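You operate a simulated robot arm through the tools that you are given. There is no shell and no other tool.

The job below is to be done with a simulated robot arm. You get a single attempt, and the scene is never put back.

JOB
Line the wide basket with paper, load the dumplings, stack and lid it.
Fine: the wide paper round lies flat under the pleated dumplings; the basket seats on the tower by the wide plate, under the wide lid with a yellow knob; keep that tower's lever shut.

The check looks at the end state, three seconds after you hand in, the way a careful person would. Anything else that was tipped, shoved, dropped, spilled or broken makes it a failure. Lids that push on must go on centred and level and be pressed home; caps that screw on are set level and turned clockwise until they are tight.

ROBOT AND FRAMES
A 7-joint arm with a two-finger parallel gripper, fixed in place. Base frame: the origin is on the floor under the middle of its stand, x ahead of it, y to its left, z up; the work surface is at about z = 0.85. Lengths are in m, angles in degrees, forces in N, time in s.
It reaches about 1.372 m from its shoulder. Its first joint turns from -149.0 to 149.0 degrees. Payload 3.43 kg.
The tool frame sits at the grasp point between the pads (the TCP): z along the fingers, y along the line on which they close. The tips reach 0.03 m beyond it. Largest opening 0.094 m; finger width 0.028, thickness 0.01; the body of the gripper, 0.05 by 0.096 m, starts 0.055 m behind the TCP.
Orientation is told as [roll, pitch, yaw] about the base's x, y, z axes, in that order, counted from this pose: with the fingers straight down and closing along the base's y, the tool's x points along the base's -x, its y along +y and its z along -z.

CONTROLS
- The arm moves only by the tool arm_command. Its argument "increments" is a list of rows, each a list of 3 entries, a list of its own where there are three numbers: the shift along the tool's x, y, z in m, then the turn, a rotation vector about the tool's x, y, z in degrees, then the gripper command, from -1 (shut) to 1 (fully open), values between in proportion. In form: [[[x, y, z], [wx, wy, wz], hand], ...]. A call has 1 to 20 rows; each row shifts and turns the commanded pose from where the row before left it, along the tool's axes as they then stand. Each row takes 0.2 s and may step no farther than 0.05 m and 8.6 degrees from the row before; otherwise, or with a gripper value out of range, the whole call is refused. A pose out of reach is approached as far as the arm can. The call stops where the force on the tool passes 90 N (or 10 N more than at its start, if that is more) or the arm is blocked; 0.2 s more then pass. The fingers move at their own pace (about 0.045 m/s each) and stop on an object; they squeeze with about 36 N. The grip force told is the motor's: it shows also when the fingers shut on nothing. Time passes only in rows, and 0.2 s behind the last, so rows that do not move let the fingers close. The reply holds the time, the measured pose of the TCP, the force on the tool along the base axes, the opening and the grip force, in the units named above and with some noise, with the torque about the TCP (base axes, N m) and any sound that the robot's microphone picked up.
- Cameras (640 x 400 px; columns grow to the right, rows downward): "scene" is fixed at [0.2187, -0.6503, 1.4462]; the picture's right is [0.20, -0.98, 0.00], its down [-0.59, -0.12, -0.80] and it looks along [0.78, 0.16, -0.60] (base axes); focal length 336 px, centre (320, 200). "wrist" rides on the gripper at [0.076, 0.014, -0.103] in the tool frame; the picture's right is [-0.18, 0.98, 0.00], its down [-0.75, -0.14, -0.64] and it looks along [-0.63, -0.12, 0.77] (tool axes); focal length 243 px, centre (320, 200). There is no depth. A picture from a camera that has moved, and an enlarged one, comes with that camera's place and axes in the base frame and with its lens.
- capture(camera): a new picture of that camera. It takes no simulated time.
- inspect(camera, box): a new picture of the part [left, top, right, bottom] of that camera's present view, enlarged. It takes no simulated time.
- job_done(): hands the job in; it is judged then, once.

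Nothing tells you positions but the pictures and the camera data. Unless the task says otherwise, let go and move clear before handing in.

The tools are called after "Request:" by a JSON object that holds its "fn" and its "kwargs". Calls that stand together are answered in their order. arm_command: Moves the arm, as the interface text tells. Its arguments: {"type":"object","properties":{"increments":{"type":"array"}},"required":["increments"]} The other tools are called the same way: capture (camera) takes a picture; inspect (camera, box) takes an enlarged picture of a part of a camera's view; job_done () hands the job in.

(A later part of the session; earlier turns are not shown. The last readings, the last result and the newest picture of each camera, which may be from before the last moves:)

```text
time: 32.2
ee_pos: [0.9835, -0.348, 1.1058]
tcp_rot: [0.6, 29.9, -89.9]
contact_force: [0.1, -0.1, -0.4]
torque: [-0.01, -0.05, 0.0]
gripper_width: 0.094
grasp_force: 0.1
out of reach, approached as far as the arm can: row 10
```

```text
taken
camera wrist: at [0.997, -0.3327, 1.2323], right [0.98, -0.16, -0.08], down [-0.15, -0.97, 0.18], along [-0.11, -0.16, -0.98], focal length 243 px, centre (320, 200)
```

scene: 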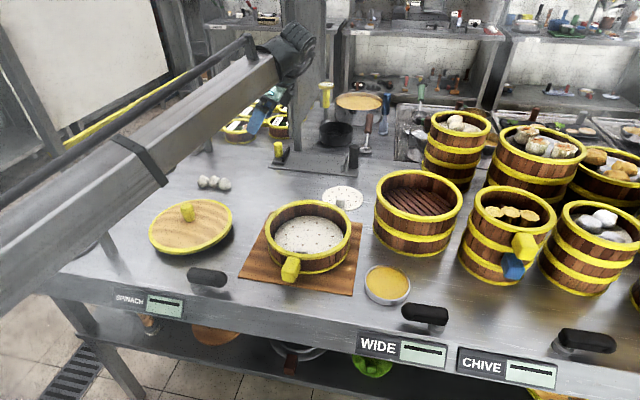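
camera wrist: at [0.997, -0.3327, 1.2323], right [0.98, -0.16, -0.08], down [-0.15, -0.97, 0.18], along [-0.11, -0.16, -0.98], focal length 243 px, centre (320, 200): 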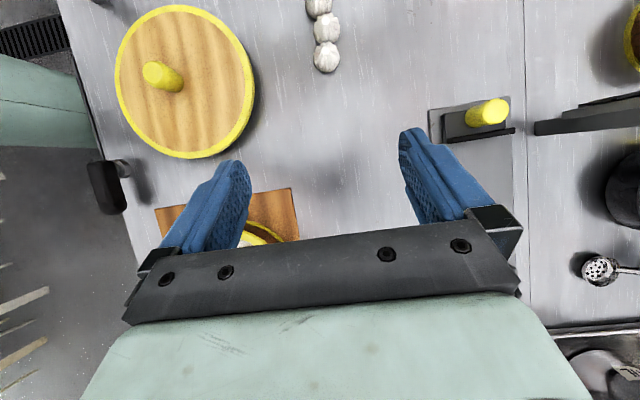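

30° is just at the arm's limit; the camera now looks straight down. Dumplings measure at about (0.994, -0.198), (1.000, -0.162), (0.994, -0.131). I'll reduce the tilt to 20° for the nearest one and measure again.

Request:
{"fn": "arm_command", "kwargs": {"increments": [[[0, 0, 0], [0, -5, 0], 1], [[0, 0, 0], [0, -5, 0], 1], [[0, 0, 0], [0, 0, 0], 1]]}}

Request:
{"fn": "inspect", "kwargs": {"camera": "wrist", "box": [260, 0, 400, 90]}}

```text
time: 33.0
ee_pos: [0.9837, -0.3476, 1.105]
tcp_rot: [0.0, 19.9, -90.0]
contact_force: [-0.7, 0.3, -0.8]
torque: [0.01, 0.04, -0.01]
gripper_width: 0.0939
grasp_force: 0.1
```

```text
4.44 times, centred on (330, 45) of wrist
camera zoom: at [0.9978, -0.3111, 1.2277], right [0.98, -0.17, -0.06], down [-0.14, -0.93, 0.35], along [-0.12, -0.33, -0.94], focal length 1078 px, centre (276, 889)
```

zoom: 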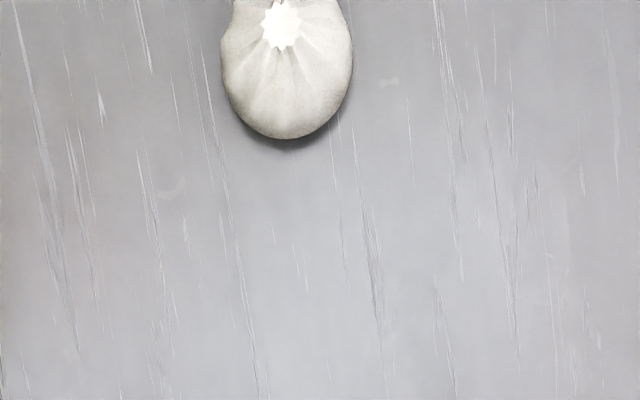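

The nearest dumpling is ~36 mm across near (0.997, -0.198). I'll approach it and check from close.

Request:
{"fn": "arm_command", "kwargs": {"increments": [[[0.0189, 0.0027, 0.0292], [0, 0, 0], 1], [[0.0189, 0.0027, 0.0292], [0, 0, 0], 1], [[0.0189, 0.0027, 0.0292], [0, 0, 0], 1], [[0.0189, 0.0026, 0.0292], [0, 0, 0], 1], [[0.0189, 0.0026, 0.0292], [0, 0, 0], 1], [[0, 0, 0], [0, 0, 0], 1], [[0, 0, 0], [0, 0, 0], 1]]}}

Request:
{"fn": "capture", "kwargs": {"camera": "wrist"}}

Request:
{"fn": "capture", "kwargs": {"camera": "scene"}}

```text
time: 34.6
ee_pos: [0.9965, -0.2101, 1.0006]
tcp_rot: [0.0, 19.9, -89.9]
contact_force: [0.3, -0.2, 0.5]
torque: [0.02, 0.01, -0.02]
gripper_width: 0.094
grasp_force: 0.0
```

```text
taken
camera wrist: at [1.0118, -0.1727, 1.1231], right [0.98, -0.17, -0.06], down [-0.14, -0.93, 0.35], along [-0.12, -0.33, -0.94], focal length 243 px, centre (320, 200)
```

wrist: 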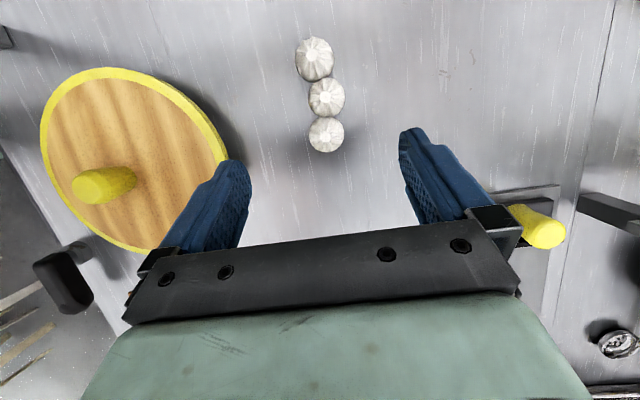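

```text
taken
```

scene: 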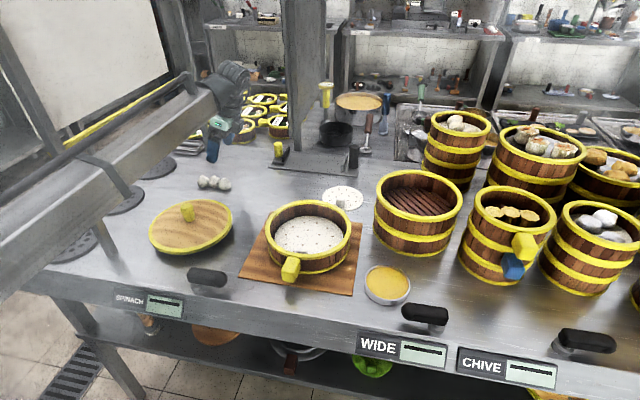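

The dumplings are clearly three separate pieces. I'll descend over the nearest, keeping the fingertips clear of its neighbour.

Request:
{"fn": "arm_command", "kwargs": {"increments": [[[-0.007, 0.0002, 0.0216], [0, 0, 0], 0.4], [[-0.007, 0.0002, 0.0216], [0, 0, 0], 0.4], [[-0.007, 0.0002, 0.0216], [0, 0, 0], 0.4], [[-0.007, 0.0002, 0.0216], [0, 0, 0], 0.4], [[-0.007, 0.0002, 0.0206], [0, 0, 0], 0.4], [[0, 0, 0], [0, 0, 0], 0.4], [[0, 0, 0], [0, 0, 0], 0.4]]}}

Request:
{"fn": "capture", "kwargs": {"camera": "wrist"}}

Request:
{"fn": "inspect", "kwargs": {"camera": "scene", "box": [160, 130, 270, 210]}}

```text
time: 36.2
ee_pos: [0.9977, -0.2057, 0.8873]
tcp_rot: [0.0, 20.1, -89.9]
contact_force: [0.6, 0.3, 0.2]
torque: [0.02, 0.0, 0.0]
gripper_width: 0.0659
grasp_force: 0.1
```

```text
taken
camera wrist: at [1.0126, -0.1682, 1.0105], right [0.98, -0.17, -0.06], down [-0.14, -0.93, 0.35], along [-0.12, -0.33, -0.94], focal length 243 px, centre (320, 200)
```

wrist: 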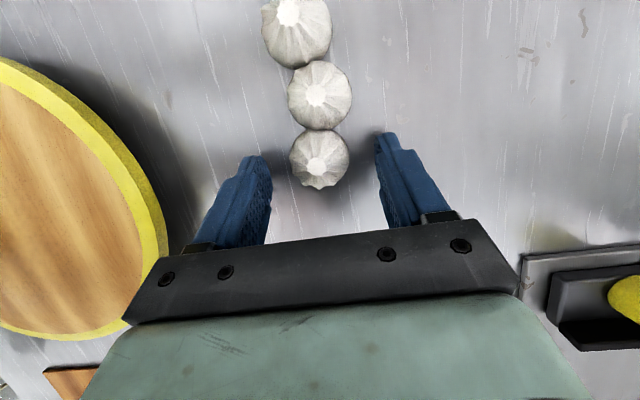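

```text
5.00 times, centred on (215, 170) of scene
camera zoom: at [0.2187, -0.6503, 1.4462], right [0.2, -0.98, 0.0], down [-0.59, -0.12, -0.8], along [0.78, 0.16, -0.6], focal length 1678 px, centre (845, 350)
```

zoom: 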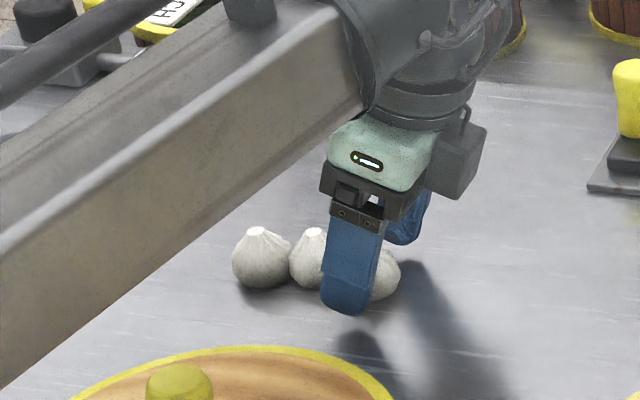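

The nearest dumpling sits between the fingers; closing on it now.

Request:
{"fn": "arm_command", "kwargs": {"increments": [[[0, 0, 0], [0, 0, 0], -1], [[0, 0, 0], [0, 0, 0], -1], [[0, 0, 0], [0, 0, 0], -1], [[0, 0, 0], [0, 0, 0], -1]]}}

Request:
{"fn": "capture", "kwargs": {"camera": "wrist"}}

```text
time: 37.2
ee_pos: [0.9975, -0.2053, 0.8878]
tcp_rot: [0.1, 20.0, -89.9]
contact_force: [-0.5, -0.4, -0.1]
torque: [-0.03, -0.01, 0.01]
gripper_width: 0.0367
grasp_force: 36.3
```

```text
taken
camera wrist: at [1.0126, -0.1682, 1.0106], right [0.98, -0.17, -0.06], down [-0.14, -0.93, 0.35], along [-0.12, -0.33, -0.94], focal length 243 px, centre (320, 200)
```

wrist: 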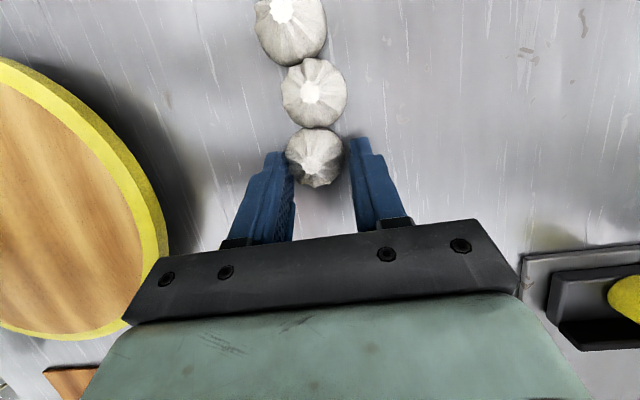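

All three shifted slightly together, which suggests they may be one piece. I'll lift 12 mm and look.

Request:
{"fn": "arm_command", "kwargs": {"increments": [[[0.0017, 0, -0.0047], [0, 0, 0], -1], [[0.0024, 0, -0.0066], [0, 0, 0], -1], [[0, 0, 0], [0, 0, 0], -1]]}}

Request:
{"fn": "capture", "kwargs": {"camera": "wrist"}}

Request:
{"fn": "inspect", "kwargs": {"camera": "scene", "box": [160, 130, 270, 210]}}

```text
time: 38.0
ee_pos: [0.9977, -0.2064, 0.8996]
tcp_rot: [-0.1, 20.1, -90.0]
contact_force: [-0.4, -0.7, -1.3]
torque: [0.01, 0.03, -0.02]
gripper_width: 0.0366
grasp_force: 36.4
```

```text
taken
camera wrist: at [1.0129, -0.1687, 1.0219], right [0.98, -0.17, -0.06], down [-0.14, -0.93, 0.35], along [-0.12, -0.33, -0.94], focal length 243 px, centre (320, 200)
```

wrist: 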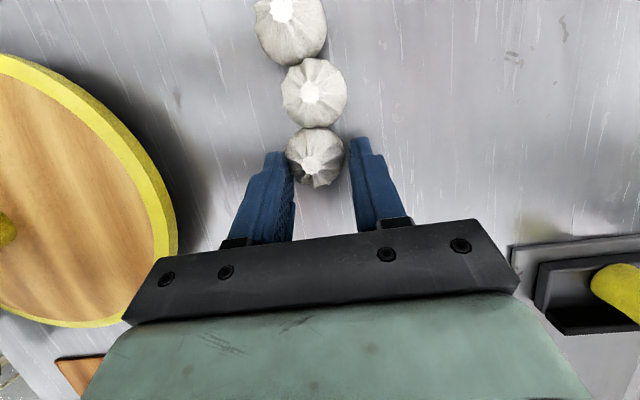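

```text
5.00 times, centred on (215, 170) of scene
camera zoom: at [0.2187, -0.6503, 1.4462], right [0.2, -0.98, 0.0], down [-0.59, -0.12, -0.8], along [0.78, 0.16, -0.6], focal length 1678 px, centre (845, 350)
```

zoom: 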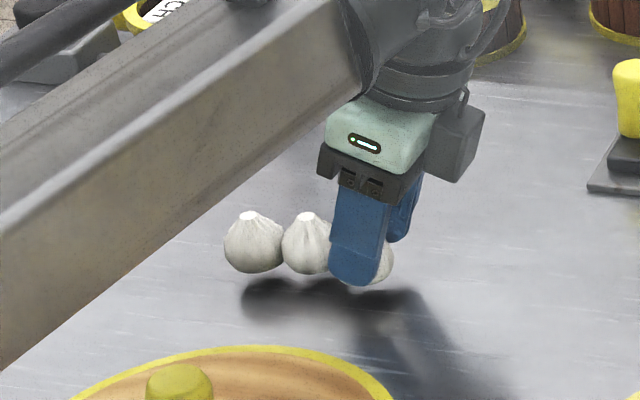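

All three lift as a single piece and hang steady. I'll raise it, carry it over to the basket, and check before lowering.

Request:
{"fn": "arm_command", "kwargs": {"increments": [[[0.0137, 0, -0.0376], [0, 0, 0], -1], [[0.0137, 0, -0.0376], [0, 0, 0], -1], [[0.0137, 0, -0.0376], [0, 0, 0], -1], [[-0.03623, -0.022, -0.01319], [0, 0, 0], -1], [[-0.03623, -0.022, -0.01319], [0, 0, 0], -1], [[-0.03623, -0.022, -0.01319], [0, 0, 0], -1], [[-0.03623, -0.022, -0.01319], [0, 0, 0], -1], [[-0.03623, -0.022, -0.01319], [0, 0, 0], -1], [[-0.03623, -0.022, -0.01319], [0, 0, 0], -1], [[-0.03623, -0.022, -0.01319], [0, 0, 0], -1], [[-0.03623, -0.022, -0.01319], [0, 0, 0], -1], [[-0.03623, -0.022, -0.01319], [0, 0, 0], -1], [[0, 0, 0], [0, 0, 0], -1], [[0, 0, 0], [0, 0, 0], -1]]}}

Request:
{"fn": "capture", "kwargs": {"camera": "wrist"}}

Request:
{"fn": "capture", "kwargs": {"camera": "scene"}}

```text
time: 41.0
ee_pos: [0.8001, -0.5535, 1.0208]
tcp_rot: [0.0, 20.0, -89.9]
contact_force: [0.2, 1.0, 0.2]
torque: [-0.07, 0.03, 0.02]
gripper_width: 0.0368
grasp_force: 36.5
```

```text
taken
camera wrist: at [0.8147, -0.516, 1.1429], right [0.98, -0.17, -0.06], down [-0.14, -0.93, 0.35], along [-0.12, -0.33, -0.94], focal length 243 px, centre (320, 200)
```

wrist: 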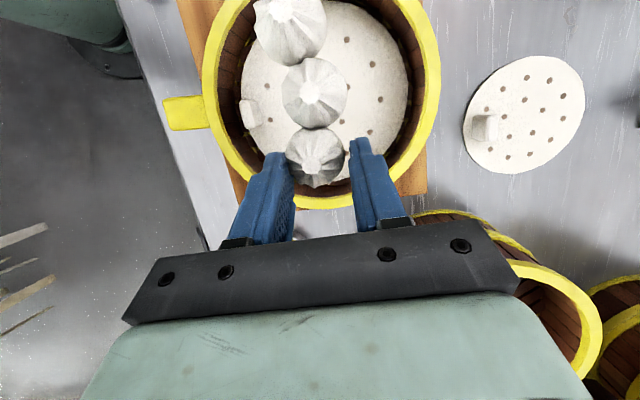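

```text
taken
```

scene: 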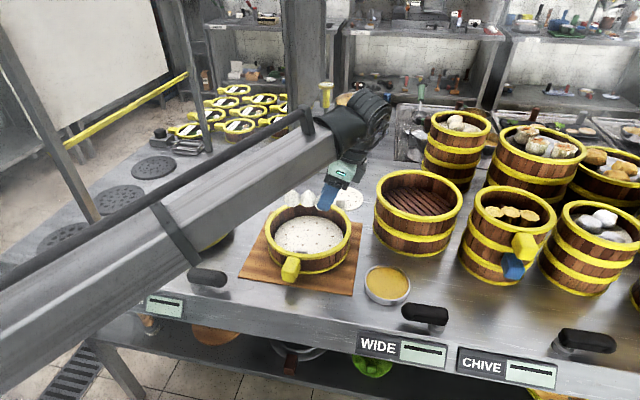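

Row of dumplings is right above the basket centre. Lowering it in steps.

Request:
{"fn": "arm_command", "kwargs": {"increments": [[[-0.0077, 0, 0.02115], [0, 0, 0], -1], [[-0.0077, 0, 0.02115], [0, 0, 0], -1], [[-0.0077, 0, 0.02115], [0, 0, 0], -1], [[-0.0077, 0, 0.02115], [0, 0, 0], -1], [[0, 0, 0], [0, 0, 0], -1], [[0, 0, 0], [0, 0, 0], -1]]}}

Request:
{"fn": "capture", "kwargs": {"camera": "wrist"}}

Request:
{"fn": "inspect", "kwargs": {"camera": "scene", "box": [240, 170, 380, 290]}}

```text
time: 42.4
ee_pos: [0.7998, -0.5522, 0.9295]
tcp_rot: [0.0, 20.0, -89.9]
contact_force: [-0.6, 0.5, -0.8]
torque: [-0.02, 0.0, 0.01]
gripper_width: 0.0369
grasp_force: 35.9
```

```text
taken
camera wrist: at [0.8155, -0.5152, 1.052], right [0.98, -0.17, -0.06], down [-0.14, -0.93, 0.35], along [-0.12, -0.33, -0.94], focal length 243 px, centre (320, 200)
```

wrist: 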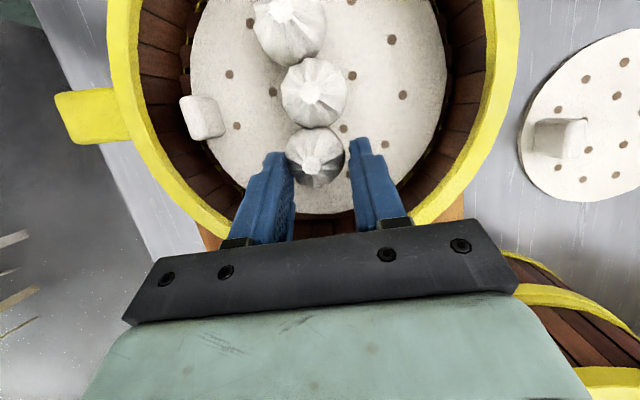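

```text
3.33 times, centred on (310, 230) of scene
camera zoom: at [0.2187, -0.6503, 1.4462], right [0.2, -0.98, 0.0], down [-0.59, -0.12, -0.8], along [0.78, 0.16, -0.6], focal length 1118 px, centre (353, 100)
```

zoom: 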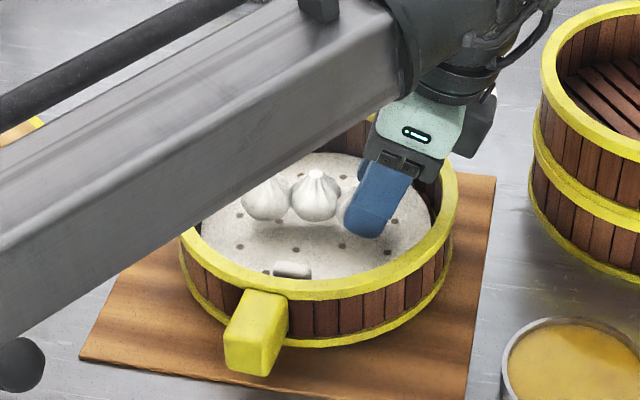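

Everything is clear; final lowering in small steps until contact.

Request:
{"fn": "arm_command", "kwargs": {"increments": [[[-0.0017, 0, 0.0047], [0, 0, 0], -1], [[-0.0017, 0, 0.0047], [0, 0, 0], -1], [[-0.0007, 0, 0.0019], [0, 0, 0], -1], [[0, 0, 0], [0, 0, 0], -1]]}}

```text
time: 43.4
ee_pos: [0.8, -0.5534, 0.9187]
tcp_rot: [0.0, 20.0, -89.8]
contact_force: [0.2, 0.2, -0.3]
torque: [0.01, 0.04, -0.01]
gripper_width: 0.0364
grasp_force: 35.6
```

Request:
{"fn": "arm_command", "kwargs": {"increments": [[[-0.0005, 0, 0.0014], [0, 0, 0], -1], [[-0.0005, 0, 0.0014], [0, 0, 0], -1], [[0, 0, 0], [0, 0, 0], -1]]}}

```text
time: 44.2
ee_pos: [0.798, -0.5526, 0.9141]
tcp_rot: [0.1, 20.0, -90.0]
contact_force: [0.6, -0.2, 0.3]
torque: [0.0, -0.01, 0.04]
gripper_width: 0.0367
grasp_force: 36.1
```

Request:
{"fn": "arm_command", "kwargs": {"increments": [[[-0.0005, 0, 0.0014], [0, 0, 0], -1], [[0, 0, 0], [0, 0, 0], -1]]}}

Request:
{"fn": "inspect", "kwargs": {"camera": "scene", "box": [280, 180, 360, 260]}}

```text
time: 44.8
ee_pos: [0.7994, -0.5531, 0.914]
tcp_rot: [0.0, 20.0, -90.0]
contact_force: [-0.9, -0.9, -0.1]
torque: [-0.03, 0.05, -0.01]
gripper_width: 0.0368
grasp_force: 36.1
```

```text
5.00 times, centred on (320, 220) of scene
camera zoom: at [0.2187, -0.6503, 1.4462], right [0.2, -0.98, 0.0], down [-0.59, -0.12, -0.8], along [0.78, 0.16, -0.6], focal length 1678 px, centre (320, 100)
```

zoom: 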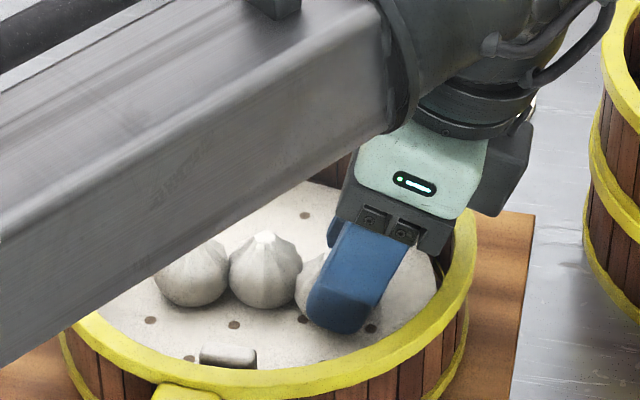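

Request:
{"fn": "arm_command", "kwargs": {"increments": [[[-0.0005, 0, 0.0014], [0, 0, 0], -1], [[0, 0, 0], [0, 0, 0], -1]]}}

```text
time: 45.4
ee_pos: [0.8003, -0.5537, 0.9121]
tcp_rot: [0.0, 20.0, -89.8]
contact_force: [-0.1, -0.9, 0.7]
torque: [-0.04, 0.04, 0.01]
gripper_width: 0.0369
grasp_force: 36.0
```

Request:
{"fn": "arm_command", "kwargs": {"increments": [[[-0.0005, 0, 0.0014], [0, 0, 0], -1], [[0, 0, 0], [0, 0, 0], -1]]}}

Request:
{"fn": "inspect", "kwargs": {"camera": "wrist", "box": [180, 0, 480, 230]}}

```text
time: 46.0
ee_pos: [0.8004, -0.5523, 0.9115]
tcp_rot: [0.0, 19.9, -89.9]
contact_force: [0.2, -1.1, 6.3]
torque: [-0.12, 0.04, -0.02]
gripper_width: 0.0362
grasp_force: 36.0
```

```text
1.74 times, centred on (330, 115) of wrist
camera zoom: at [0.8147, -0.5161, 1.0338], right [0.98, -0.17, -0.06], down [-0.14, -0.93, 0.35], along [-0.12, -0.33, -0.94], focal length 422 px, centre (303, 348)
```

zoom: 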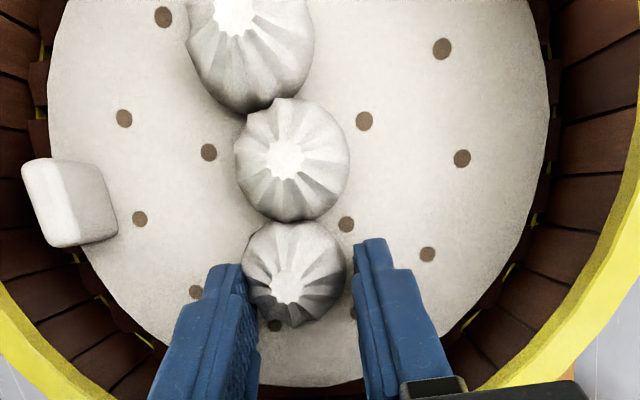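

Contact felt (6 N) — the dumplings rest on the paper. Opening the fingers and backing out upward.

Request:
{"fn": "arm_command", "kwargs": {"increments": [[[0, 0, 0], [0, 0, 0], 0.1], [[0, 0, 0], [0, 0, 0], 0.1], [[0, 0, 0], [0, 0, 0], 0.1], [[0.001, 0, -0.0094], [0, 0, 0], 0.1], [[0.003, 0, -0.0188], [0, 0, 0], 0.1], [[0.0068, 0, -0.0188], [0, 0, 0], 0.1], [[0.0103, 0, -0.0282], [0, 0, 0], 0.1], [[0.0137, 0, -0.0376], [0, 0, 0], 0.1], [[0.0137, 0, -0.0376], [0, 0, 0], 0.1], [[0, 0, 0], [0, 0, 0], 0.1]]}}

Request:
{"fn": "capture", "kwargs": {"camera": "wrist"}}

Request:
{"fn": "inspect", "kwargs": {"camera": "scene", "box": [240, 170, 380, 290]}}

```text
time: 48.2
ee_pos: [0.8046, -0.556, 1.0578]
tcp_rot: [0.9, 19.5, -89.8]
contact_force: [-0.3, 0.1, -1.0]
torque: [-0.03, -0.01, -0.02]
gripper_width: 0.0516
grasp_force: 0.2
out of reach, approached as far as the arm can: row 9
```

```text
taken
camera wrist: at [0.8174, -0.5193, 1.1814], right [0.98, -0.18, -0.05], down [-0.15, -0.92, 0.35], along [-0.11, -0.34, -0.93], focal length 243 px, centre (320, 200)
```

wrist: 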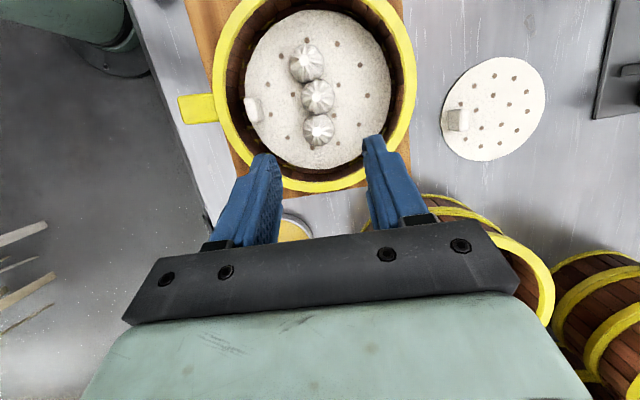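

```text
3.33 times, centred on (310, 230) of scene
camera zoom: at [0.2187, -0.6503, 1.4462], right [0.2, -0.98, 0.0], down [-0.59, -0.12, -0.8], along [0.78, 0.16, -0.6], focal length 1118 px, centre (353, 100)
```

zoom: 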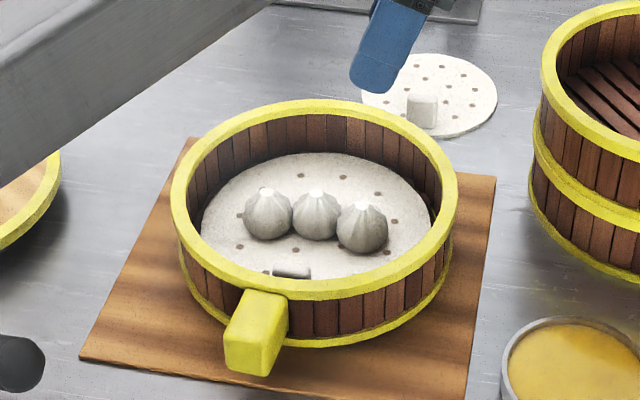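

Dumplings sit upright on the paper, centred. Now I'll undo the tilt and yaw, then look at the basket's handle.

Request:
{"fn": "arm_command", "kwargs": {"increments": [[[0, 0, 0], [0, -5, 0], 0.5], [[0, 0, 0], [0, -5, 0], 0.5], [[0, 0, 0], [0, -5, 0], 0.5], [[0, 0, 0], [0, -5, 0], 0.5], [[0, 0, 0], [0, 0, -8.18], 0.5], [[0, 0, 0], [0, 0, -8.18], 0.5], [[0, 0, 0], [0, 0, -8.18], 0.5], [[0, 0, 0], [0, 0, -8.18], 0.5], [[0, 0, 0], [0, 0, -8.18], 0.5], [[0, 0, 0], [0, 0, -8.18], 0.5], [[0, 0, 0], [0, 0, -8.18], 0.5], [[0, 0, 0], [0, 0, -8.18], 0.5], [[0, 0, 0], [0, 0, -8.18], 0.5], [[0, 0, 0], [0, 0, -8.18], 0.5], [[0, 0, 0], [0, 0, -8.2], 0.5], [[0, 0, 0], [0, 0, 0], 0.5]]}}

```text
time: 51.6
ee_pos: [0.8047, -0.5592, 1.0578]
tcp_rot: [0.0, 0.0, 0.1]
contact_force: [-0.6, 0.2, -0.1]
torque: [0.04, 0.03, -0.02]
gripper_width: 0.0705
grasp_force: 0.2
```

Request:
{"fn": "arm_command", "kwargs": {"increments": [[[0.034, 0.0138, -0.0084], [0, 0, 0], 0.5], [[0.034, 0.0138, -0.0084], [0, 0, 0], 0.5], [[0.034, 0.0138, -0.0084], [0, 0, 0], 0.5], [[0.034, 0.0138, -0.0084], [0, 0, 0], 0.5], [[0.034, 0.0138, -0.0084], [0, 0, 0], 0.5], [[0, 0, 0], [0, 0, 0], 0.5], [[0, 0, 0], [0, 0, 0], 0.5]]}}

Request:
{"fn": "capture", "kwargs": {"camera": "wrist"}}

Request:
{"fn": "inspect", "kwargs": {"camera": "wrist", "box": [240, 30, 400, 130]}}

Request:
{"fn": "inspect", "kwargs": {"camera": "scene", "box": [260, 230, 320, 290]}}

```text
time: 53.2
ee_pos: [0.6327, -0.4889, 1.0993]
tcp_rot: [0.0, 0.1, 0.1]
contact_force: [-1.2, 0.2, 0.1]
torque: [0.0, -0.02, 0.0]
gripper_width: 0.0704
grasp_force: 0.1
```

```text
taken
camera wrist: at [0.5575, -0.475, 1.2017], right [0.18, 0.98, 0.0], down [0.75, -0.14, 0.64], along [0.63, -0.12, -0.77], focal length 243 px, centre (320, 200)
```

wrist: 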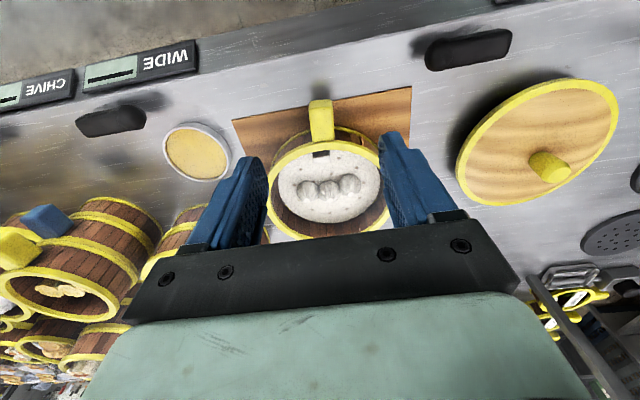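

```text
4.00 times, centred on (320, 80) of wrist
camera zoom: at [0.5575, -0.475, 1.2017], right [0.18, 0.98, 0.0], down [0.75, -0.14, 0.64], along [0.63, -0.12, -0.77], focal length 970 px, centre (320, 680)
```

zoom: 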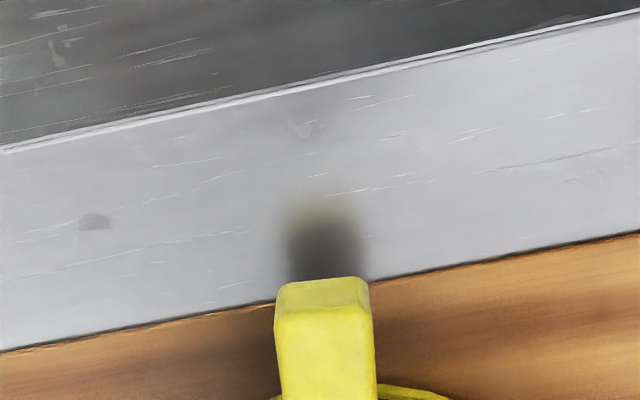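

```text
6.67 times, centred on (290, 260) of scene
camera zoom: at [0.2187, -0.6503, 1.4462], right [0.2, -0.98, 0.0], down [-0.59, -0.12, -0.8], along [0.78, 0.16, -0.6], focal length 2237 px, centre (520, -200)
```

zoom: 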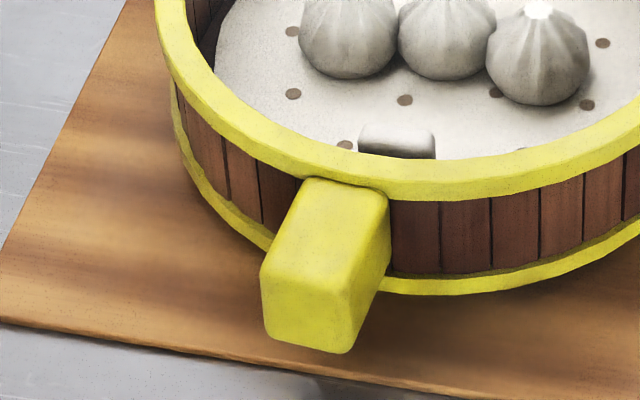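

The handle is a ~28 mm wide block at x 0.655–0.70, y≈-0.494, z≈0.888–0.915, turned about 5.5°. I'll align the gripper with it and descend to a check height.

Request:
{"fn": "arm_command", "kwargs": {"increments": [[[-0.0248, -0.0005, 0.02], [0, 0, 5.5], 0.5], [[-0.0248, -0.0005, 0.03], [0, 0, 0], 0.5], [[0, 0, 0.04], [0, 0, 0], 0.5], [[0, 0, 0.04], [0, 0, 0], 0.5], [[0, 0, 0], [0, 0, 0], 0.5], [[0, 0, 0], [0, 0, 0], 0.5]]}}

Request:
{"fn": "capture", "kwargs": {"camera": "wrist"}}

Request:
{"fn": "inspect", "kwargs": {"camera": "scene", "box": [240, 190, 360, 290]}}

```text
time: 54.6
ee_pos: [0.6813, -0.4925, 0.968]
tcp_rot: [0.0, 0.0, -5.5]
contact_force: [-0.2, 0.0, -0.7]
torque: [-0.02, 0.01, -0.01]
gripper_width: 0.0705
grasp_force: 0.0
```

```text
taken
camera wrist: at [0.6077, -0.4713, 1.0707], right [0.28, 0.96, 0.0], down [0.74, -0.21, 0.64], along [0.62, -0.18, -0.77], focal length 243 px, centre (320, 200)
```

wrist: 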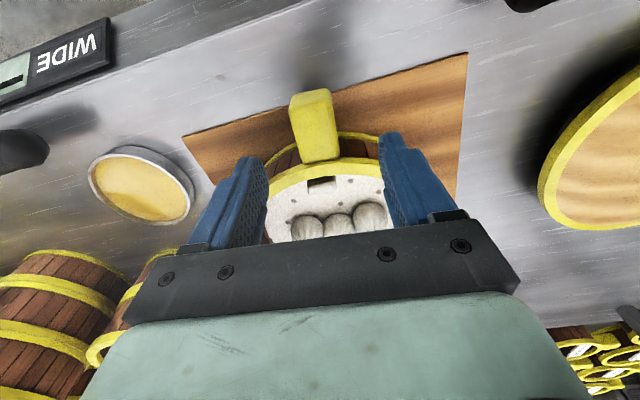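

```text
4.00 times, centred on (300, 240) of scene
camera zoom: at [0.2187, -0.6503, 1.4462], right [0.2, -0.98, 0.0], down [-0.59, -0.12, -0.8], along [0.78, 0.16, -0.6], focal length 1342 px, centre (400, 40)
```

zoom: 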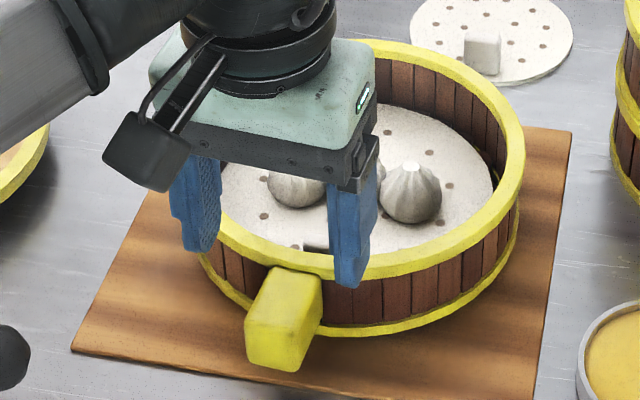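

Aligned over the handle with clearance to the rim. Descending to grip height.

Request:
{"fn": "arm_command", "kwargs": {"increments": [[[0, -0.0015, 0.02], [0, 0, 0], 0.5], [[0, 0, 0.02], [0, 0, 0], 0.5], [[0, 0, 0.015], [0, 0, 0], 0.5], [[0, 0, 0.012], [0, 0, 0], 0.5], [[0, 0, 0], [0, 0, 0], 0.5], [[0, 0, 0], [0, 0, 0], 0.5]]}}

Request:
{"fn": "capture", "kwargs": {"camera": "wrist"}}

Request:
{"fn": "inspect", "kwargs": {"camera": "scene", "box": [250, 210, 330, 290]}}

```text
time: 56.0
ee_pos: [0.6823, -0.4961, 0.902]
tcp_rot: [-0.1, 0.1, -5.3]
contact_force: [0.4, 0.8, 0.5]
torque: [-0.04, -0.01, -0.02]
gripper_width: 0.0704
grasp_force: 0.0
```

```text
taken
camera wrist: at [0.6093, -0.4737, 1.0043], right [0.28, 0.96, 0.0], down [0.74, -0.21, 0.64], along [0.62, -0.18, -0.77], focal length 243 px, centre (320, 200)
```

wrist: 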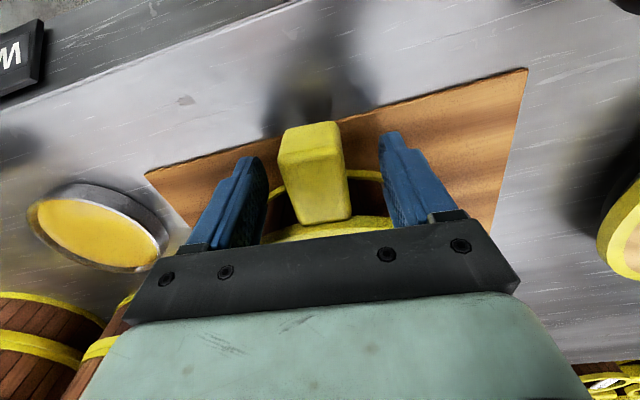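

```text
5.00 times, centred on (290, 250) of scene
camera zoom: at [0.2187, -0.6503, 1.4462], right [0.2, -0.98, 0.0], down [-0.59, -0.12, -0.8], along [0.78, 0.16, -0.6], focal length 1678 px, centre (470, -50)
```

zoom: 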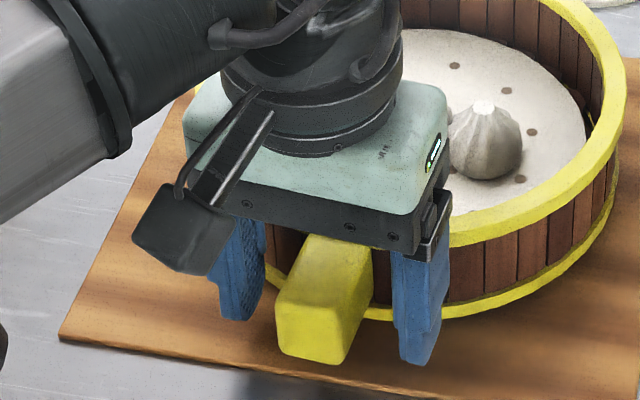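

The handle is between the fingers. Closing, then a small test lift.

Request:
{"fn": "arm_command", "kwargs": {"increments": [[[0, 0, 0], [0, 0, 0], -1], [[0, 0, 0], [0, 0, 0], -1], [[0, 0, 0], [0, 0, 0], -1], [[0, 0, 0], [0, 0, 0], -1], [[0, 0, 0], [0, 0, 0], -1]]}}

Request:
{"fn": "capture", "kwargs": {"camera": "wrist"}}

```text
time: 57.2
ee_pos: [0.6831, -0.4956, 0.903]
tcp_rot: [0.0, 0.0, -5.4]
contact_force: [0.5, 0.5, 0.0]
torque: [-0.03, 0.03, 0.15]
gripper_width: 0.0339
grasp_force: 35.4
```

```text
taken
camera wrist: at [0.6093, -0.4736, 1.0044], right [0.28, 0.96, 0.0], down [0.74, -0.21, 0.64], along [0.62, -0.18, -0.77], focal length 243 px, centre (320, 200)
```

wrist: 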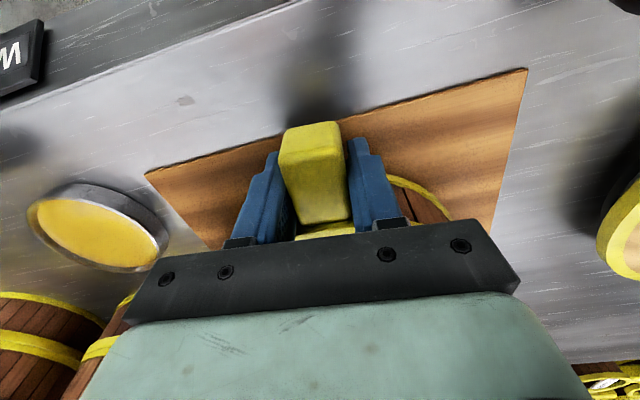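

Gripped at 34 mm. Small test lift of 10 mm.

Request:
{"fn": "arm_command", "kwargs": {"increments": [[[0, 0, -0.005], [0, 0, 0], -1], [[0, 0, -0.005], [0, 0, 0], -1], [[0, 0, 0], [0, 0, 0], -1], [[0, 0, 0], [0, 0, 0], -1]]}}

Request:
{"fn": "inspect", "kwargs": {"camera": "scene", "box": [230, 190, 370, 300]}}

Request:
{"fn": "capture", "kwargs": {"camera": "wrist"}}

```text
time: 58.2
ee_pos: [0.6846, -0.4947, 0.9132]
tcp_rot: [0.0, 0.0, -5.3]
contact_force: [-0.2, -0.3, -3.8]
torque: [0.04, 0.27, -0.02]
gripper_width: 0.0339
grasp_force: 35.6
```

```text
3.64 times, centred on (300, 245) of scene
camera zoom: at [0.2187, -0.6503, 1.4462], right [0.2, -0.98, 0.0], down [-0.59, -0.12, -0.8], along [0.78, 0.16, -0.6], focal length 1220 px, centre (393, 36)
```

zoom: 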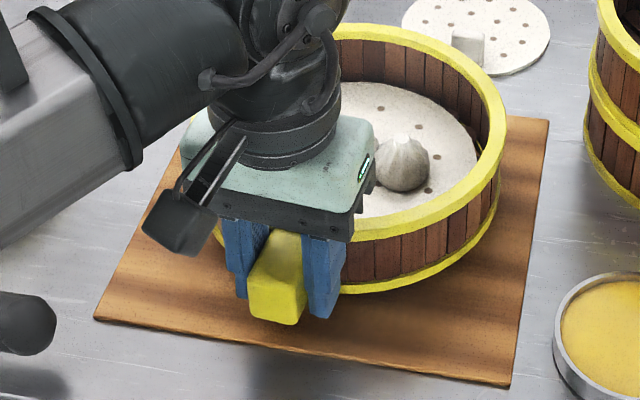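

```text
taken
camera wrist: at [0.6099, -0.4724, 1.0152], right [0.28, 0.96, 0.0], down [0.74, -0.21, 0.64], along [0.62, -0.18, -0.77], focal length 243 px, centre (320, 200)
```

wrist: 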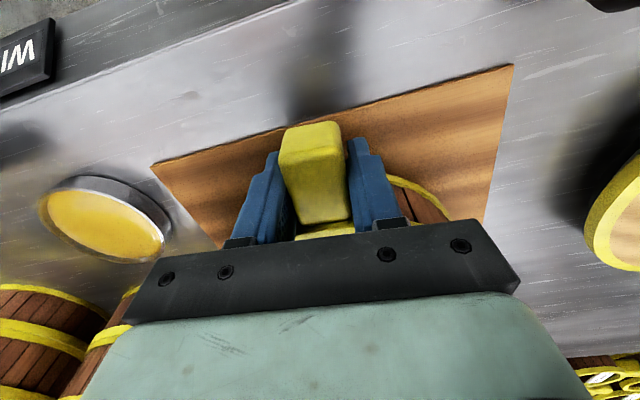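

Force and torque show the load is being carried. Lifting a bit more and checking for tilt.

Request:
{"fn": "arm_command", "kwargs": {"increments": [[[0, 0, -0.01], [0, 0, 0], -1], [[0, 0, -0.01], [0, 0, 0], -1], [[0, 0, -0.01], [0, 0, 0], -1], [[0, 0, -0.01], [0, 0, 0], -1], [[0, 0, 0], [0, 0, 0], -1], [[0, 0, 0], [0, 0, 0], -1]]}}

Request:
{"fn": "inspect", "kwargs": {"camera": "scene", "box": [230, 170, 370, 290]}}

Request:
{"fn": "inspect", "kwargs": {"camera": "wrist", "box": [200, 90, 460, 250]}}

```text
time: 59.6
ee_pos: [0.6838, -0.4951, 0.9526]
tcp_rot: [0.0, -0.1, -5.5]
contact_force: [0.8, 0.0, -2.2]
torque: [0.03, 0.3, 0.02]
gripper_width: 0.034
grasp_force: 35.8
```

```text
3.33 times, centred on (300, 230) of scene
camera zoom: at [0.2187, -0.6503, 1.4462], right [0.2, -0.98, 0.0], down [-0.59, -0.12, -0.8], along [0.78, 0.16, -0.6], focal length 1118 px, centre (387, 100)
```

zoom: 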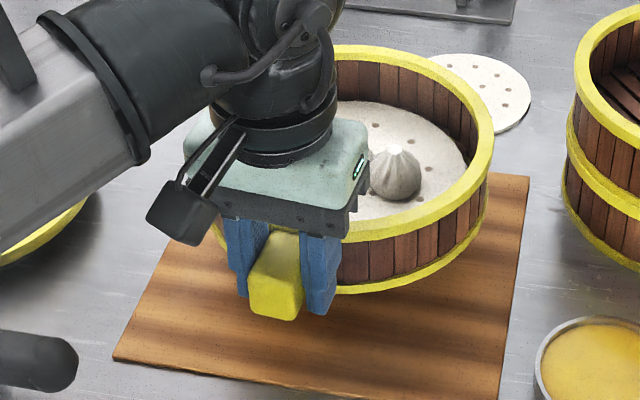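

```text
2.46 times, centred on (330, 170) of wrist
camera zoom: at [0.6098, -0.4721, 1.0557], right [0.28, 0.96, 0.0], down [0.74, -0.21, 0.64], along [0.62, -0.18, -0.77], focal length 597 px, centre (295, 274)
```

zoom: 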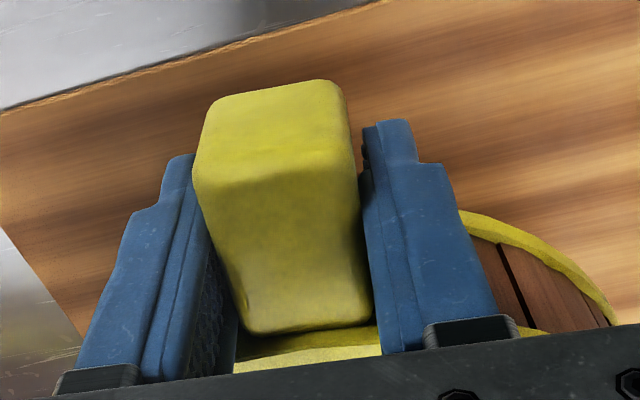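

The basket hangs level (about 0.3 kg). I'll raise it well above the towers, then carry it slowly over the WIDE tower, keeping clear of the chive tower's higher rim.

Request:
{"fn": "arm_command", "kwargs": {"increments": [[[0, 0, -0.015], [0, 0, 0], -1], [[0, 0, -0.02], [0, 0, 0], -1], [[0, 0, -0.025], [0, 0, 0], -1], [[0, 0, -0.025], [0, 0, 0], -1], [[0, 0, -0.025], [0, 0, 0], -1], [[0, 0, -0.025], [0, 0, 0], -1], [[0, 0, -0.025], [0, 0, 0], -1], [[0, 0, -0.01], [0, 0, 0], -1], [[0, 0, 0], [0, 0, 0], -1]]}}

Request:
{"fn": "capture", "kwargs": {"camera": "scene"}}

```text
time: 61.6
ee_pos: [0.6839, -0.4945, 1.1225]
tcp_rot: [0.0, 0.0, -5.4]
contact_force: [0.0, 0.2, -2.9]
torque: [0.04, 0.28, 0.01]
gripper_width: 0.0339
grasp_force: 36.3
```

```text
taken
```

scene: 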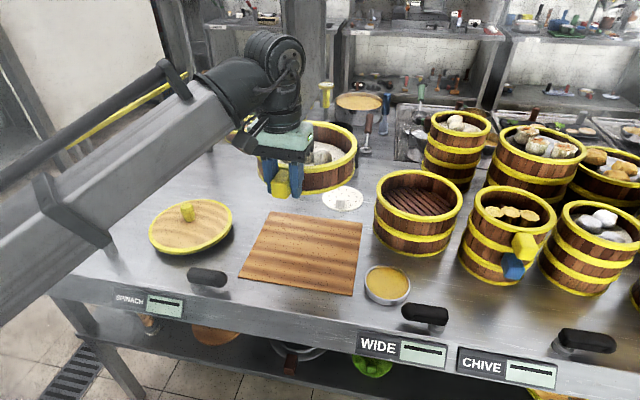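

Request:
{"fn": "arm_command", "kwargs": {"increments": [[[-0.01098, -0.01845, 0], [0, 0, 0], -1], [[-0.01098, -0.01845, 0], [0, 0, 0], -1], [[-0.01098, -0.01845, 0], [0, 0, 0], -1], [[-0.01098, -0.01845, 0], [0, 0, 0], -1], [[-0.01098, -0.01845, 0], [0, 0, 0], -1], [[-0.01098, -0.01845, 0], [0, 0, 0], -1], [[-0.01098, -0.01845, 0], [0, 0, 0], -1], [[-0.01098, -0.01845, 0], [0, 0, 0], -1], [[-0.01098, -0.01845, 0], [0, 0, 0], -1], [[-0.01098, -0.01845, 0], [0, 0, 0], -1], [[-0.01098, -0.01845, 0], [0, 0, 0], -1], [[-0.01098, -0.01845, 0], [0, 0, 0], -1], [[0, 0, 0], [0, 0, 0], -1], [[0, 0, 0], [0, 0, 0], -1]]}}

Request:
{"fn": "capture", "kwargs": {"camera": "scene"}}

Request:
{"fn": "capture", "kwargs": {"camera": "wrist"}}

Request:
{"fn": "inspect", "kwargs": {"camera": "scene", "box": [350, 110, 530, 260]}}

```text
time: 64.6
ee_pos: [0.7937, -0.7276, 1.1233]
tcp_rot: [0.0, 0.0, -5.5]
contact_force: [0.4, -0.1, -3.0]
torque: [0.07, 0.33, 0.02]
gripper_width: 0.0339
grasp_force: 35.8
```

```text
taken
```

scene: 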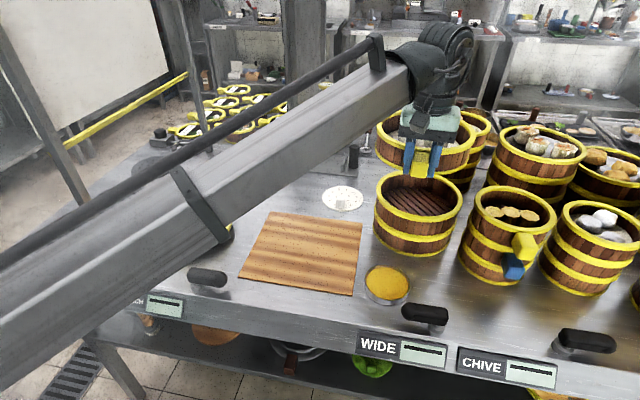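

```text
taken
camera wrist: at [0.7206, -0.7061, 1.2255], right [0.28, 0.96, 0.0], down [0.74, -0.21, 0.64], along [0.62, -0.18, -0.77], focal length 243 px, centre (320, 200)
```

wrist: 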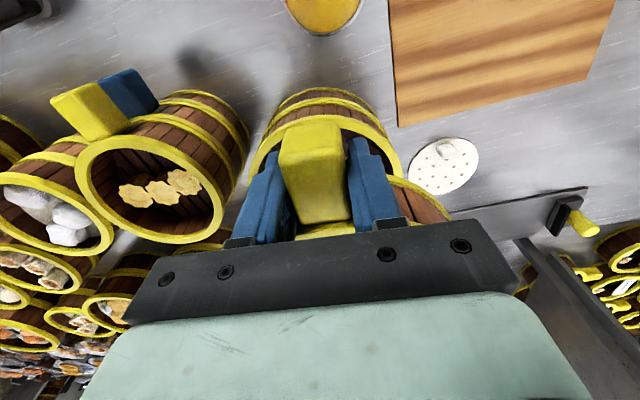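

```text
2.67 times, centred on (440, 185) of scene
camera zoom: at [0.2187, -0.6503, 1.4462], right [0.2, -0.98, 0.0], down [-0.59, -0.12, -0.8], along [0.78, 0.16, -0.6], focal length 895 px, centre (0, 240)
```

zoom: 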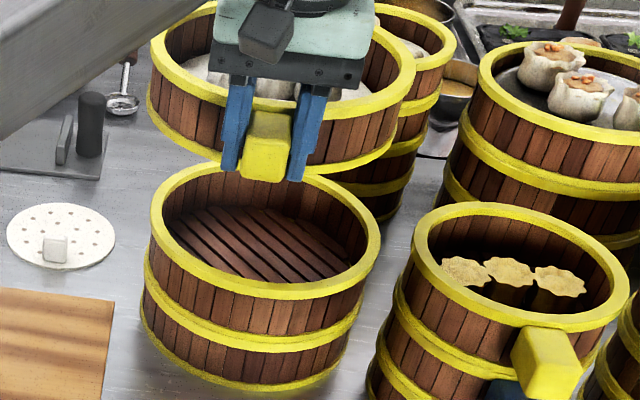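

The basket is over the tower, about 15 mm short in y as planned. I'll zoom in to verify alignment in x before moving the last bit.

Request:
{"fn": "inspect", "kwargs": {"camera": "scene", "box": [370, 110, 450, 170]}}

Request:
{"fn": "inspect", "kwargs": {"camera": "scene", "box": [440, 110, 520, 170]}}

Request:
{"fn": "inspect", "kwargs": {"camera": "scene", "box": [365, 160, 475, 260]}}

```text
6.67 times, centred on (410, 140) of scene
camera zoom: at [0.2187, -0.6503, 1.4462], right [0.2, -0.98, 0.0], down [-0.59, -0.12, -0.8], along [0.78, 0.16, -0.6], focal length 2237 px, centre (-280, 600)
```

zoom: 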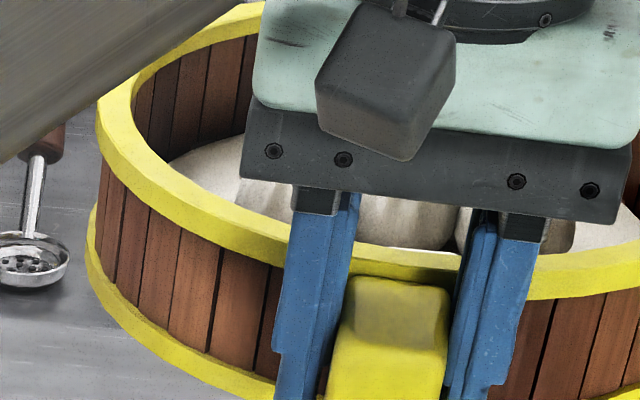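

```text
6.67 times, centred on (480, 140) of scene
camera zoom: at [0.2187, -0.6503, 1.4462], right [0.2, -0.98, 0.0], down [-0.59, -0.12, -0.8], along [0.78, 0.16, -0.6], focal length 2237 px, centre (-747, 600)
```

zoom: 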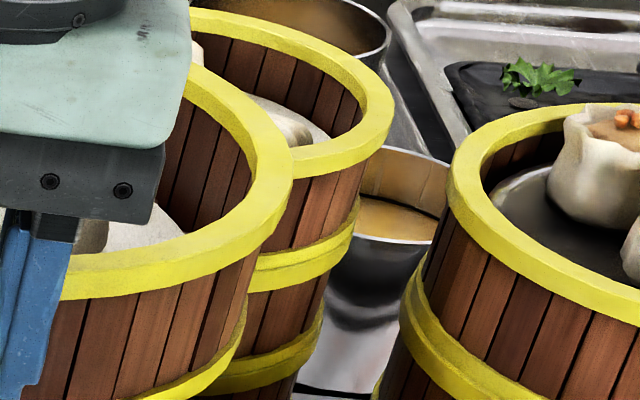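

```text
4.00 times, centred on (420, 210) of scene
camera zoom: at [0.2187, -0.6503, 1.4462], right [0.2, -0.98, 0.0], down [-0.59, -0.12, -0.8], along [0.78, 0.16, -0.6], focal length 1342 px, centre (-80, 160)
```

zoom: 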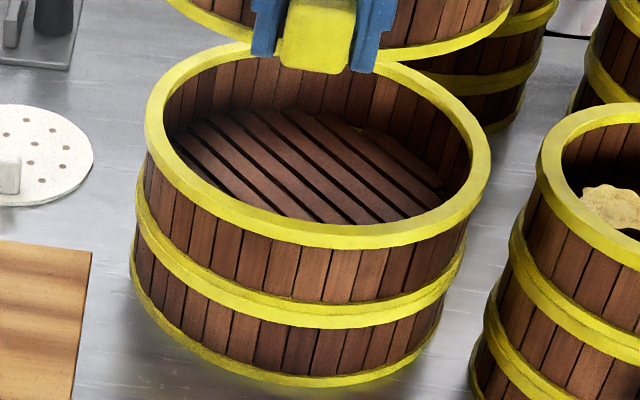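

Scene and wrist agree to a few mm. I'll finish the y-shift, add ~3 mm in x, and lower partway to compare the hoops at closer range.

Request:
{"fn": "arm_command", "kwargs": {"increments": [[[-0.0022, -0.0078, 0], [0, 0, 0], -1], [[-0.0023, -0.0078, 0], [0, 0, 0], -1], [[0, 0, 0.015], [0, 0, 0], -1], [[0, 0, 0.015], [0, 0, 0], -1], [[0, 0, 0], [0, 0, 0], -1], [[0, 0, 0], [0, 0, 0], -1]]}}

Request:
{"fn": "inspect", "kwargs": {"camera": "scene", "box": [360, 110, 500, 260]}}

Request:
{"fn": "capture", "kwargs": {"camera": "wrist"}}

```text
time: 66.0
ee_pos: [0.7965, -0.7432, 1.0944]
tcp_rot: [-0.1, 0.0, -5.3]
contact_force: [0.7, 0.5, -2.3]
torque: [0.06, 0.31, 0.01]
gripper_width: 0.0341
grasp_force: 35.7
```

```text
2.67 times, centred on (430, 185) of scene
camera zoom: at [0.2187, -0.6503, 1.4462], right [0.2, -0.98, 0.0], down [-0.59, -0.12, -0.8], along [0.78, 0.16, -0.6], focal length 895 px, centre (27, 240)
```

zoom: 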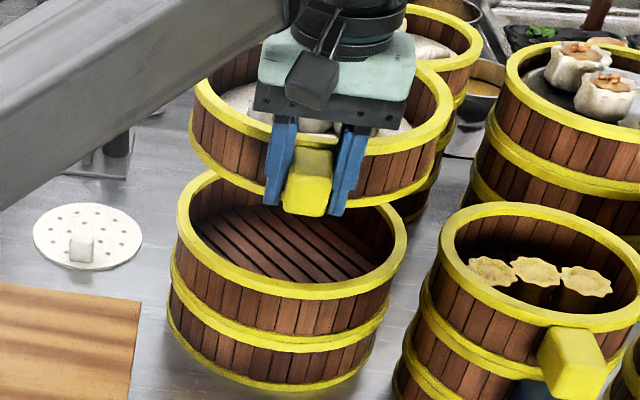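

```text
taken
camera wrist: at [0.7233, -0.7221, 1.1961], right [0.28, 0.96, 0.0], down [0.74, -0.21, 0.64], along [0.62, -0.18, -0.77], focal length 243 px, centre (320, 200)
```

wrist: 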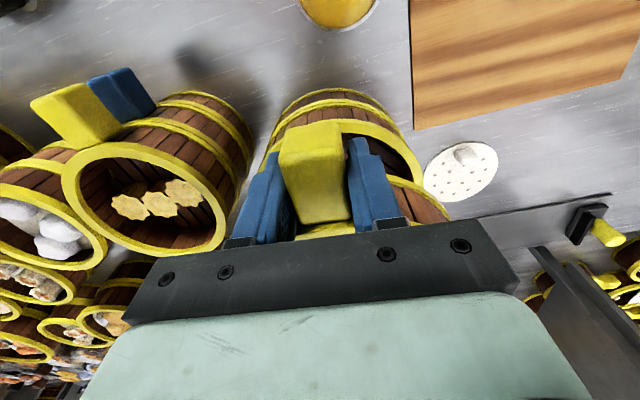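

Gap to the chive tower looks adequate (~20 mm). Lowering further to just above the tower rim.

Request:
{"fn": "arm_command", "kwargs": {"increments": [[[0, 0, 0.015], [0, 0, 0], -1], [[0, 0, 0.015], [0, 0, 0], -1], [[0, 0, 0.012], [0, 0, 0], -1], [[0, 0, 0.008], [0, 0, 0], -1], [[0, 0, 0], [0, 0, 0], -1], [[0, 0, 0], [0, 0, 0], -1]]}}

Request:
{"fn": "inspect", "kwargs": {"camera": "scene", "box": [360, 130, 480, 260]}}

Request:
{"fn": "inspect", "kwargs": {"camera": "wrist", "box": [200, 50, 470, 250]}}

```text
time: 67.4
ee_pos: [0.7966, -0.7437, 1.0425]
tcp_rot: [-0.1, 0.0, -5.4]
contact_force: [0.2, -0.3, -3.0]
torque: [0.07, 0.3, 0.0]
gripper_width: 0.0342
grasp_force: 35.6
```

```text
3.08 times, centred on (420, 195) of scene
camera zoom: at [0.2187, -0.6503, 1.4462], right [0.2, -0.98, 0.0], down [-0.59, -0.12, -0.8], along [0.78, 0.16, -0.6], focal length 1032 px, centre (12, 215)
```

zoom: 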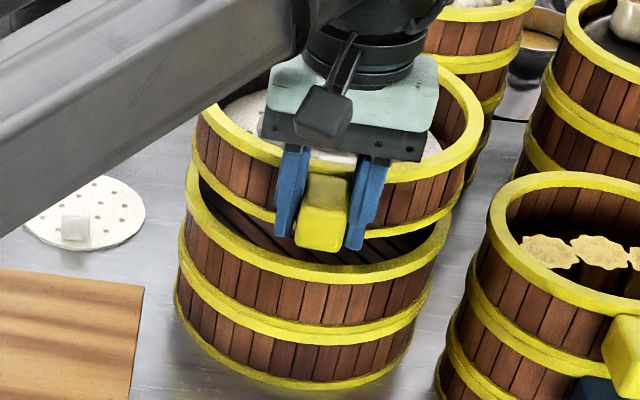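

```text
2.00 times, centred on (335, 150) of wrist
camera zoom: at [0.7232, -0.7222, 1.1454], right [0.28, 0.96, 0.0], down [0.74, -0.21, 0.64], along [0.62, -0.18, -0.77], focal length 485 px, centre (290, 300)
```

zoom: 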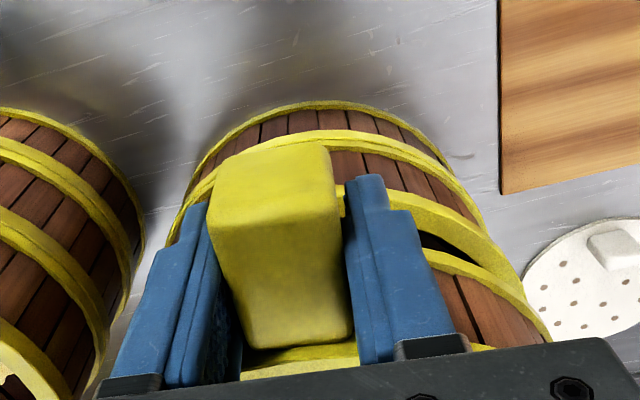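

Request:
{"fn": "inspect", "kwargs": {"camera": "scene", "box": [370, 160, 420, 210]}}

Request:
{"fn": "inspect", "kwargs": {"camera": "scene", "box": [430, 160, 480, 210]}}

```text
8.00 times, centred on (395, 185) of scene
camera zoom: at [0.2187, -0.6503, 1.4462], right [0.2, -0.98, 0.0], down [-0.59, -0.12, -0.8], along [0.78, 0.16, -0.6], focal length 2684 px, centre (-280, 320)
```

zoom: 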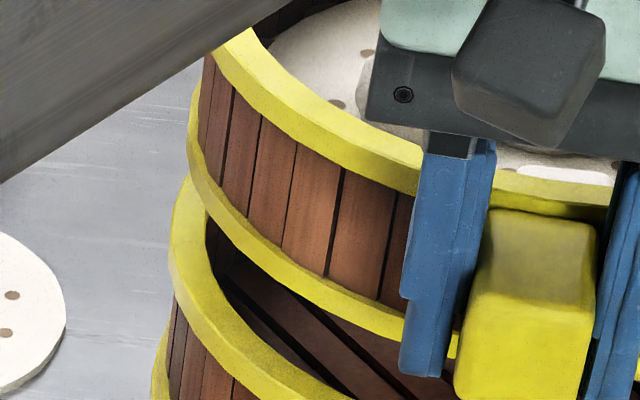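

```text
8.00 times, centred on (455, 185) of scene
camera zoom: at [0.2187, -0.6503, 1.4462], right [0.2, -0.98, 0.0], down [-0.59, -0.12, -0.8], along [0.78, 0.16, -0.6], focal length 2684 px, centre (-760, 320)
```

zoom: 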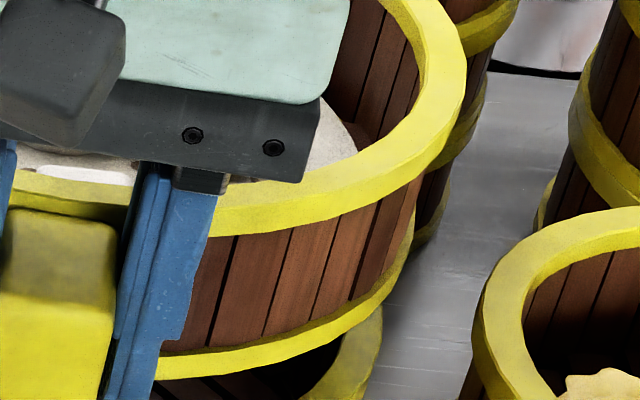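

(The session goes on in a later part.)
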